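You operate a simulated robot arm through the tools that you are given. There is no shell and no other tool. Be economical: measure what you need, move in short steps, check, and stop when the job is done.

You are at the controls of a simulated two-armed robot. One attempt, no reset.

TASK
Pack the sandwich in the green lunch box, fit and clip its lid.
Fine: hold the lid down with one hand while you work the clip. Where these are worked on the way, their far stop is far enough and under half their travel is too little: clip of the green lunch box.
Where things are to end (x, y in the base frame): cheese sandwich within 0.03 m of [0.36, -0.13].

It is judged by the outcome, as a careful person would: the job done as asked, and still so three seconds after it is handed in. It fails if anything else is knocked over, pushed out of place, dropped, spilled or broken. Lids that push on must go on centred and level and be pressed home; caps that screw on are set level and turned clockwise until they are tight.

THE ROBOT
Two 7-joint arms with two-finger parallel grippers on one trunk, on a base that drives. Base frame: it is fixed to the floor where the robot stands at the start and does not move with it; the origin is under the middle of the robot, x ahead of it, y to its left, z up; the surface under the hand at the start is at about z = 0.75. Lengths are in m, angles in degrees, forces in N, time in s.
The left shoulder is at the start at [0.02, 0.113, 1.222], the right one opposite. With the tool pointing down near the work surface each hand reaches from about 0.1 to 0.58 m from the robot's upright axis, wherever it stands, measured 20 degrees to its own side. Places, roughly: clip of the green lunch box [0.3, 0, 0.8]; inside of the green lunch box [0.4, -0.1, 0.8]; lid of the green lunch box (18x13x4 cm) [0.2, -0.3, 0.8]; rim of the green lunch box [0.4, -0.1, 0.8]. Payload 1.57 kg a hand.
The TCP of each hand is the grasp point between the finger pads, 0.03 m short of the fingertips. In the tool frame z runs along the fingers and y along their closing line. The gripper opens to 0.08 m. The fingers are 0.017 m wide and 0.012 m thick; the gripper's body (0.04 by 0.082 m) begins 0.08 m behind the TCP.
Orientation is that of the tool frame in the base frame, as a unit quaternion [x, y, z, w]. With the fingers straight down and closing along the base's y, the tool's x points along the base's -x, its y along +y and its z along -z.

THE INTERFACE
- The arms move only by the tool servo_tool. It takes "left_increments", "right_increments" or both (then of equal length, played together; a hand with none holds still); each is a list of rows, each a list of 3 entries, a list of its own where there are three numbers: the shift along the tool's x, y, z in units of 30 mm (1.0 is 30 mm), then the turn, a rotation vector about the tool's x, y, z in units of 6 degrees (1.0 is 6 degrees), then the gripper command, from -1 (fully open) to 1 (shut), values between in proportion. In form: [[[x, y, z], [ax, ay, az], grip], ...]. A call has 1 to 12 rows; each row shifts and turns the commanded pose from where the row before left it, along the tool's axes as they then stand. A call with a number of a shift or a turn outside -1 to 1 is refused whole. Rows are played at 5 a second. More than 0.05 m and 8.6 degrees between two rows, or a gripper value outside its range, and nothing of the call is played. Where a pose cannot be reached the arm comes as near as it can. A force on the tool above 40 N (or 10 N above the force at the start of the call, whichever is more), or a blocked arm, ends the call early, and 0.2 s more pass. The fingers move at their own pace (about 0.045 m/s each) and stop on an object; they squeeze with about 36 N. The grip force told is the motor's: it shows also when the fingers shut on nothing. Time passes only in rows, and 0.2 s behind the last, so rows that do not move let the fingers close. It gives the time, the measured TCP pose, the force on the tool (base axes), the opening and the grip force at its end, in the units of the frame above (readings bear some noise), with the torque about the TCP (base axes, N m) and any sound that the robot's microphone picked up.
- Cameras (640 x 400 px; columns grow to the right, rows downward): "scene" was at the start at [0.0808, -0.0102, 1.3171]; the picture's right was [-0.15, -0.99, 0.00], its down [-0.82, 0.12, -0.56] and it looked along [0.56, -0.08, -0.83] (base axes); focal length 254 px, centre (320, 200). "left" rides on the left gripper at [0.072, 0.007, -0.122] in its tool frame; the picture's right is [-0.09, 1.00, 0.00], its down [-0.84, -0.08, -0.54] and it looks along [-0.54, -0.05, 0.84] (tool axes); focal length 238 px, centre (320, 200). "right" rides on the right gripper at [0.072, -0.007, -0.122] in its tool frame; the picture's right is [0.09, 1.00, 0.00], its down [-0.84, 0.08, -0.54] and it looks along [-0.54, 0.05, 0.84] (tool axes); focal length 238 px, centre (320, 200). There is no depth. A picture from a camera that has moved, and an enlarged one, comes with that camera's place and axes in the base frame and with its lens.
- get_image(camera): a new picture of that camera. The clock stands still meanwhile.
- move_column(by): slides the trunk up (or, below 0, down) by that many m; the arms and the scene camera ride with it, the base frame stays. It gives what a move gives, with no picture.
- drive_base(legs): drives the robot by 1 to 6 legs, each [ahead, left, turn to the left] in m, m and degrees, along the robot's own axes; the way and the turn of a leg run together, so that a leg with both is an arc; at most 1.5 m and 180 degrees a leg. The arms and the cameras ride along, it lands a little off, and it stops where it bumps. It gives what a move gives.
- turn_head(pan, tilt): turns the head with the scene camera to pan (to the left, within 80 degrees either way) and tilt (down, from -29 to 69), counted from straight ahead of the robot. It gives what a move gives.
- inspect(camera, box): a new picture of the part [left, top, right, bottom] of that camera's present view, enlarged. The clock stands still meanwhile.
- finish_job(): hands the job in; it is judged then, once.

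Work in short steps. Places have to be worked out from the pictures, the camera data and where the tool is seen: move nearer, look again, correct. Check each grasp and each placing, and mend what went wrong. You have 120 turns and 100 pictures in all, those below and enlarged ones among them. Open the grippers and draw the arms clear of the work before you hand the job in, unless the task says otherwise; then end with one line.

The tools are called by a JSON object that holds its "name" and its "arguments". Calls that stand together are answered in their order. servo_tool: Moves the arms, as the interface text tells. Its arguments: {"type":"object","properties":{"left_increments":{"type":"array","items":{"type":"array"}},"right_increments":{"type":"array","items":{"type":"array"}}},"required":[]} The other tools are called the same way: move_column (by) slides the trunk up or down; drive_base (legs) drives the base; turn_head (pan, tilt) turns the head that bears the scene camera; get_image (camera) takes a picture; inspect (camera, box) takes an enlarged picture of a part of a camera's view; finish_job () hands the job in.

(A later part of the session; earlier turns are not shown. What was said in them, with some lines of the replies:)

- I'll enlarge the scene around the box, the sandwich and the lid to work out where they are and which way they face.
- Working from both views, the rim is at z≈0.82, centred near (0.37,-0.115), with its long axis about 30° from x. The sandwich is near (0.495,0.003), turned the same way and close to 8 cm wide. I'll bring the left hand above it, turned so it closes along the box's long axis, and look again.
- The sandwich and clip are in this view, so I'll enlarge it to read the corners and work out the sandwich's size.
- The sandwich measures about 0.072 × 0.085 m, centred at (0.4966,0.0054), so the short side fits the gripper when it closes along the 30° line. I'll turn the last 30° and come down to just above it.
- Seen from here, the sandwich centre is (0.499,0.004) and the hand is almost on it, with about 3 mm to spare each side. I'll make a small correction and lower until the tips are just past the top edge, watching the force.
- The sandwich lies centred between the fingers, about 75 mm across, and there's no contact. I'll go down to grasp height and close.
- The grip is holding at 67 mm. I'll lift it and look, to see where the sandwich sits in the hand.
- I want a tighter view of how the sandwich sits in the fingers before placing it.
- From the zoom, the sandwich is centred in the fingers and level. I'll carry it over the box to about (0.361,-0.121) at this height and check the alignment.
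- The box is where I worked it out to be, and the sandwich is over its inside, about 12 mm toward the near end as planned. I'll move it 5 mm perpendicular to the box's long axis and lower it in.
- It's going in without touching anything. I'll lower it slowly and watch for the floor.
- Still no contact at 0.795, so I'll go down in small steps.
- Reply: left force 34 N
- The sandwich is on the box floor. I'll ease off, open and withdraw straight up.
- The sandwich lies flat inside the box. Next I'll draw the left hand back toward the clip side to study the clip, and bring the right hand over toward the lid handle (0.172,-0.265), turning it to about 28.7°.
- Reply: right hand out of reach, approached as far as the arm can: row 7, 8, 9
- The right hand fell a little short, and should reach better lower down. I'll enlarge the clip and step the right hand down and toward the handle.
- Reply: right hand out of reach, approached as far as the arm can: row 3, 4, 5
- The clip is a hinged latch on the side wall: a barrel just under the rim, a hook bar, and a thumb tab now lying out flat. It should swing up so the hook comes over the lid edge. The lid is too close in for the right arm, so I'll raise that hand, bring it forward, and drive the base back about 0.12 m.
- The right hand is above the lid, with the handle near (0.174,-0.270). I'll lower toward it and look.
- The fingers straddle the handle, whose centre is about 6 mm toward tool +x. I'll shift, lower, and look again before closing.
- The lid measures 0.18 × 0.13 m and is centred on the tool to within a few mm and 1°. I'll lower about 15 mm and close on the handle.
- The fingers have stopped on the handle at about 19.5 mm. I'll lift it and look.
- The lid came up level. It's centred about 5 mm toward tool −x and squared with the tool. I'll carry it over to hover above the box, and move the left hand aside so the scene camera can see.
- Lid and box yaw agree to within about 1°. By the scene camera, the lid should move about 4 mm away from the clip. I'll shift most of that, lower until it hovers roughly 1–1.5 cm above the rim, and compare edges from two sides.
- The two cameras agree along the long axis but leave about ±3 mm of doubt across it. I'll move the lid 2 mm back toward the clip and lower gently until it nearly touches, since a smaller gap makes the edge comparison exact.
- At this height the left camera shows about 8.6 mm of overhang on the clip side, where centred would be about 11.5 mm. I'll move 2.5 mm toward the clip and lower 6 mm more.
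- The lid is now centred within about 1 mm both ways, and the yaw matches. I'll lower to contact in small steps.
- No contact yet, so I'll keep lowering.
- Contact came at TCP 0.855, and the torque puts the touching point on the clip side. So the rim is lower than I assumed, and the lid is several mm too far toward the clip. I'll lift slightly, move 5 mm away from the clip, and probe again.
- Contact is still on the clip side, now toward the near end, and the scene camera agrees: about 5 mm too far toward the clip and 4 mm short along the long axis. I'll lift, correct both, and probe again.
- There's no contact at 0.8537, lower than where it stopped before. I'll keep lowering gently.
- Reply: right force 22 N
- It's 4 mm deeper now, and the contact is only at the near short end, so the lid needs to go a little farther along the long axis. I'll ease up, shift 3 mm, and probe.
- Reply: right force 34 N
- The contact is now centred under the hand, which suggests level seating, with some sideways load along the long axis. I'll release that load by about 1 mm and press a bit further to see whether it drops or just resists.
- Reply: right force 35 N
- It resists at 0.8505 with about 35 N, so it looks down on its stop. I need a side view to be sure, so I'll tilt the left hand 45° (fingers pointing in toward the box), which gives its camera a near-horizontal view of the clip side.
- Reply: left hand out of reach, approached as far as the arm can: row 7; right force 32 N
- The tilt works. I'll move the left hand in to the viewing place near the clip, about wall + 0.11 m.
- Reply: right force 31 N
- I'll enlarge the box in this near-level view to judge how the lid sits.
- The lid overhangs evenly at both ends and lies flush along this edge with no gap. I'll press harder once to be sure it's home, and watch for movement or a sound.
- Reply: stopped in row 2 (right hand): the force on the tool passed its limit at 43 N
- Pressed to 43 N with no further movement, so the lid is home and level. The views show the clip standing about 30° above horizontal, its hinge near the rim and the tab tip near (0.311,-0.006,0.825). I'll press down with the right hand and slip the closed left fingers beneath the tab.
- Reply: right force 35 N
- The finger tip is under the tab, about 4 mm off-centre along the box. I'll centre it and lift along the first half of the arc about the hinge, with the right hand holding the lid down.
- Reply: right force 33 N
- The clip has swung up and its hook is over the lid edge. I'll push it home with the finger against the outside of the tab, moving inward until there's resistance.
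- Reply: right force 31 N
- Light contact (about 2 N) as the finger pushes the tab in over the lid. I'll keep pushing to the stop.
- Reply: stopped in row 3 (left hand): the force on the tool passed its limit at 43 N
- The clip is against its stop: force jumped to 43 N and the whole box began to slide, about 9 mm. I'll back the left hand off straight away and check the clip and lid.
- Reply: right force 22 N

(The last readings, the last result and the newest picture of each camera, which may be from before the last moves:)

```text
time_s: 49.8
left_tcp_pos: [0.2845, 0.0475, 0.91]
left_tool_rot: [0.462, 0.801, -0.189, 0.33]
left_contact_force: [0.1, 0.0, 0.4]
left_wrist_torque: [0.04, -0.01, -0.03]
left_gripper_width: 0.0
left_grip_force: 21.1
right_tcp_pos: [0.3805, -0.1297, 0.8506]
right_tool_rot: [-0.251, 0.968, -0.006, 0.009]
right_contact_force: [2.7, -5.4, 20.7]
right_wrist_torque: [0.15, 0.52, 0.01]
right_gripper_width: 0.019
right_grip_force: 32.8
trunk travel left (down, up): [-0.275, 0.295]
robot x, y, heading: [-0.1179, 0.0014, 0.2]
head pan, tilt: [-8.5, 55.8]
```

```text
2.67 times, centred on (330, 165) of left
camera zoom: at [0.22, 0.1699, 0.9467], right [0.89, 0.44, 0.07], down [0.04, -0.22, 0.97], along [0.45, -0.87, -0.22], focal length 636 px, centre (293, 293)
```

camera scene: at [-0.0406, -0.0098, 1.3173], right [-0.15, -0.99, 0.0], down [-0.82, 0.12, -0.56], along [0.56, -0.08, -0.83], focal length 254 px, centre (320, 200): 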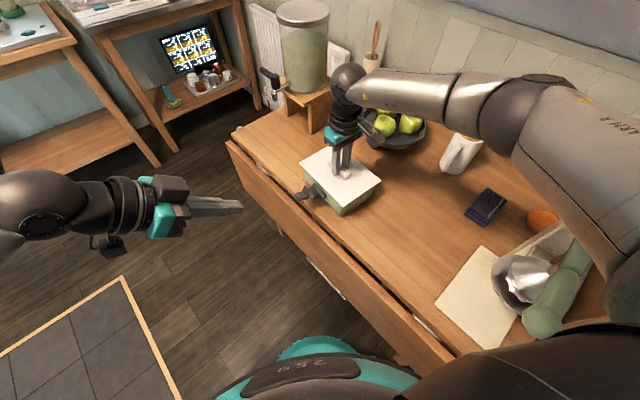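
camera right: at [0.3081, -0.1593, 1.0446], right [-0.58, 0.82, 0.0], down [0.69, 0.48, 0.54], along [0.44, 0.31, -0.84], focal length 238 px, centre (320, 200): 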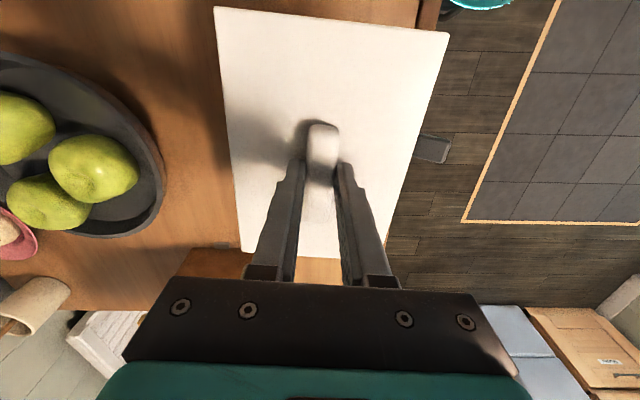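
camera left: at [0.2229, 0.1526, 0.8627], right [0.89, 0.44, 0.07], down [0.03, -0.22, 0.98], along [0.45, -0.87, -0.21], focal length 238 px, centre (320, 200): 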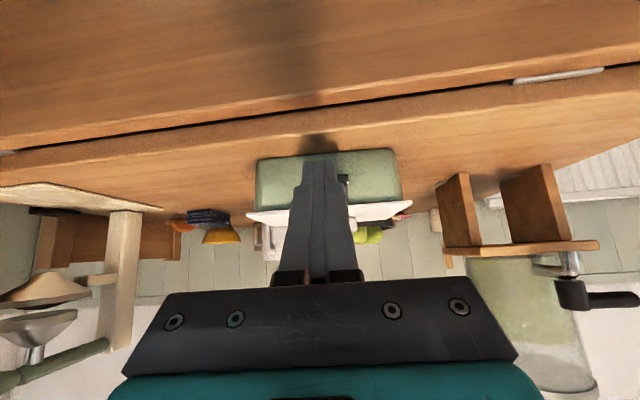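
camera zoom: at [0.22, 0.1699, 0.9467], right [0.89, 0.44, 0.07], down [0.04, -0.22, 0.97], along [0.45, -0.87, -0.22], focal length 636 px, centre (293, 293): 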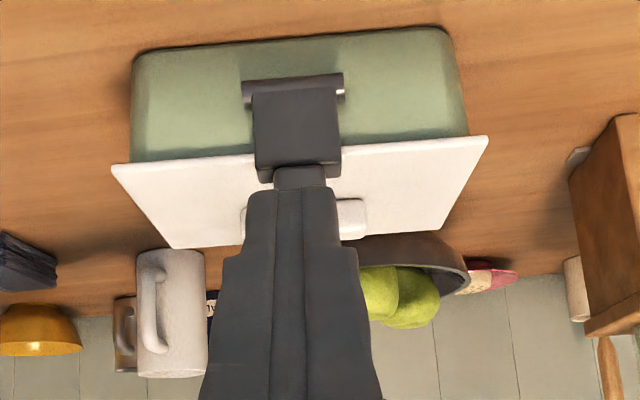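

The clip stands upright with its hook over the lid edge, and the lid is flush and evenly overhung. I'll let go with the right hand, opening only to 40 mm so the finger can't touch the clip, then rise straight up.

{"name": "servo_tool", "arguments": {"right_increments": [[[0, 0, -0.04], [0, 0, 0], 1], [[0, 0, 0], [0, 0, 0], 0.1], [[0, 0, 0], [0, 0, 0], 0.1], [[0, 0, 0], [0, 0, 0], 0.1], [[0, 0, -0.3], [0, 0, 0], 0.1], [[0, 0, -0.6], [0, 0, 0], 0.1], [[0, 0, -0.9], [0, 0, 0], 0.1], [[0, 0, -0.9], [0, 0, 0], 0.1], [[0, 0, -0.9], [0, 0, 0], 0.1]]}}

{"name": "inspect", "arguments": {"camera": "scene", "box": [285, 130, 405, 225]}}

{"name": "get_image", "arguments": {"camera": "right"}}

```text
time_s: 51.8
left_tcp_pos: [0.2842, 0.0477, 0.9087]
left_tool_rot: [0.462, 0.802, -0.19, 0.329]
left_contact_force: [0.3, -0.2, -0.1]
left_wrist_torque: [0.01, 0.01, 0.0]
left_gripper_width: 0.0
left_grip_force: 21.3
right_tcp_pos: [0.3783, -0.129, 0.9581]
right_tool_rot: [-0.252, 0.968, -0.005, 0.007]
right_contact_force: [0.1, -0.3, 0.0]
right_wrist_torque: [0.0, 0.01, -0.01]
right_gripper_width: 0.0357
right_grip_force: 0.1
trunk travel left (down, up): [-0.275, 0.295]
robot x, y, heading: [-0.1181, -0.0021, -0.0]
head pan, tilt: [-8.5, 55.8]
```

```text
4.21 times, centred on (345, 178) of scene
camera zoom: at [-0.0381, -0.01, 1.3171], right [-0.15, -0.99, 0.0], down [-0.82, 0.12, -0.56], along [0.56, -0.08, -0.83], focal length 1068 px, centre (215, 295)
```

zoom: 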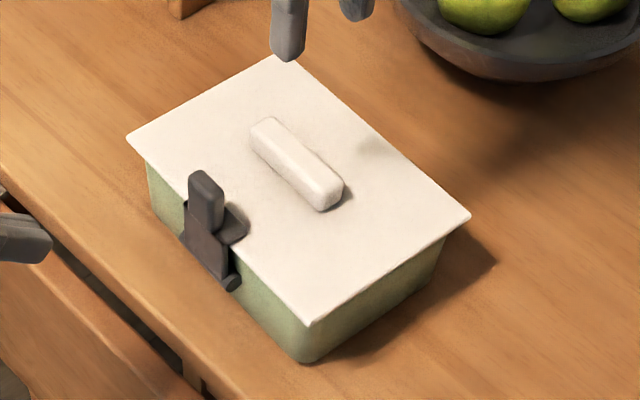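

```text
33 pictures are left
camera right: at [0.3174, -0.1683, 1.0803], right [-0.57, 0.82, -0.02], down [0.68, 0.48, 0.55], along [0.46, 0.3, -0.83], focal length 238 px, centre (320, 200)
```

right: 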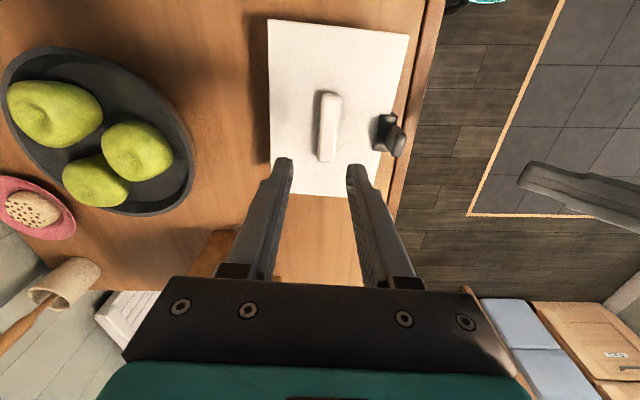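

The box, lid and clip stand in place and the right hand is clear. I'll draw both arms well away, then take a final look.

{"name": "servo_tool", "arguments": {"right_increments": [[[0, 0, -1], [0, 0, 0], -1], [[0, 0, -1], [0, 0, 0], -1], [[0.5, -0.8, -0.5], [0, 0, 0], -1], [[0.5, -0.8, 0], [0, 0, 0], -1], [[0.5, -0.8, 0], [0, 0, 0], -1], [[0.5, -0.8, 0], [0, 0, 0], -1], [[0.5, -0.8, 0], [0, 0, 0], -1]], "left_increments": [[[0, 0, -1], [0, 0, 0], 1], [[0, 0, -1], [0, 0, 0], 0], [[0, 0, -1], [0, 0, 0], -1], [[0, 0, -0.8], [0, 0, 0], -1], [[0, 0, 0], [0, 0, 0], -1], [[0, 0, 0], [0, 0, 0], -1], [[0, 0, 0], [0, 0, 0], -1]]}}

{"name": "inspect", "arguments": {"camera": "scene", "box": [285, 130, 405, 225]}}

{"name": "get_image", "arguments": {"camera": "scene"}}

{"name": "inspect", "arguments": {"camera": "left", "box": [220, 60, 440, 210]}}

```text
time_s: 53.4
left_tcp_pos: [0.2448, 0.1179, 0.9902]
left_tool_rot: [0.462, 0.802, -0.189, 0.328]
left_contact_force: [-0.5, -0.7, 0.7]
left_wrist_torque: [0.02, -0.02, 0.03]
left_gripper_width: 0.0801
left_grip_force: 0.0
right_tcp_pos: [0.3716, -0.2138, 1.0324]
right_tool_rot: [-0.252, 0.968, -0.005, 0.008]
right_contact_force: [-0.1, 0.1, -0.3]
right_wrist_torque: [-0.01, 0.01, 0.01]
right_gripper_width: 0.0798
right_grip_force: 0.1
right hand out of reach, approached as far as the arm can: row 6, 7
trunk travel left (down, up): [-0.275, 0.295]
robot x, y, heading: [-0.1138, -0.0008, 0.1]
head pan, tilt: [-8.5, 55.8]
```

```text
4.21 times, centred on (345, 178) of scene
camera zoom: at [-0.0379, -0.0101, 1.3171], right [-0.15, -0.99, 0.0], down [-0.82, 0.12, -0.56], along [0.56, -0.08, -0.83], focal length 1068 px, centre (215, 295)
```

zoom: 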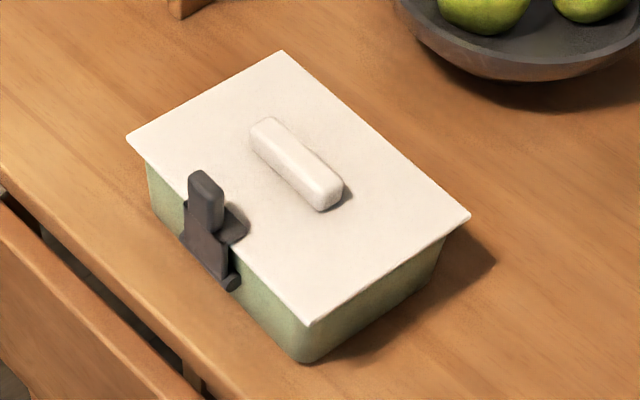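

```text
31 pictures are left
camera scene: at [-0.0379, -0.0101, 1.3171], right [-0.15, -0.99, 0.0], down [-0.82, 0.12, -0.56], along [0.56, -0.08, -0.83], focal length 254 px, centre (320, 200)
```

scene: 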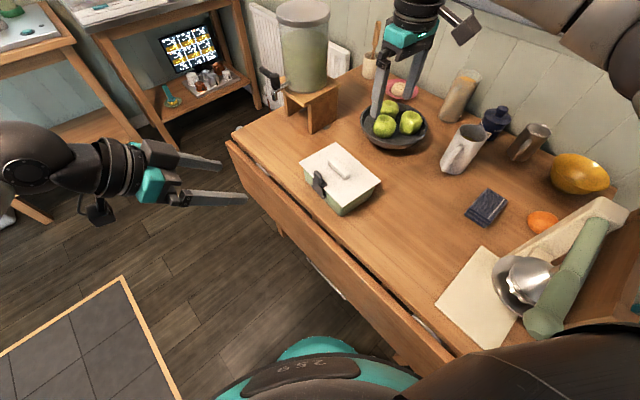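

```text
2.67 times, centred on (330, 135) of left
camera zoom: at [0.1802, 0.2397, 1.027], right [0.89, 0.44, 0.06], down [0.04, -0.22, 0.97], along [0.45, -0.87, -0.22], focal length 636 px, centre (293, 373)
```

zoom: 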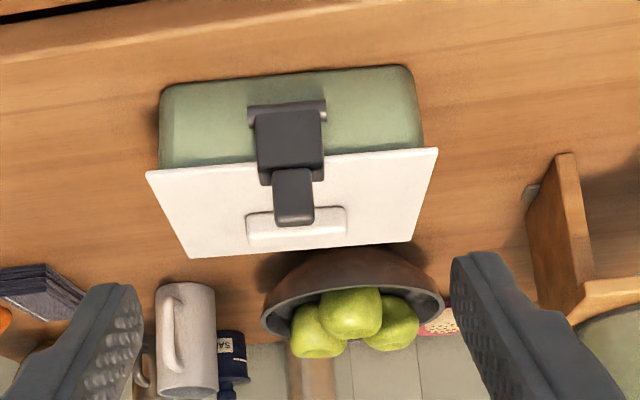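

The scene shows the lid level and centred on the box, the clip upright over the lid edge, nothing else disturbed, and both open grippers clear. I'm handing in.

{"name": "finish_job", "arguments": {}}

```text
The job is handed in.
```

The sandwich is in the green lunch box at about (0.36, -0.12), inside the 0.03 m target by my estimate. The lid is pressed home and the clip is pushed to its stop over the lid edge; that last push slid the box about 9 mm, but it ended up close to where it started.
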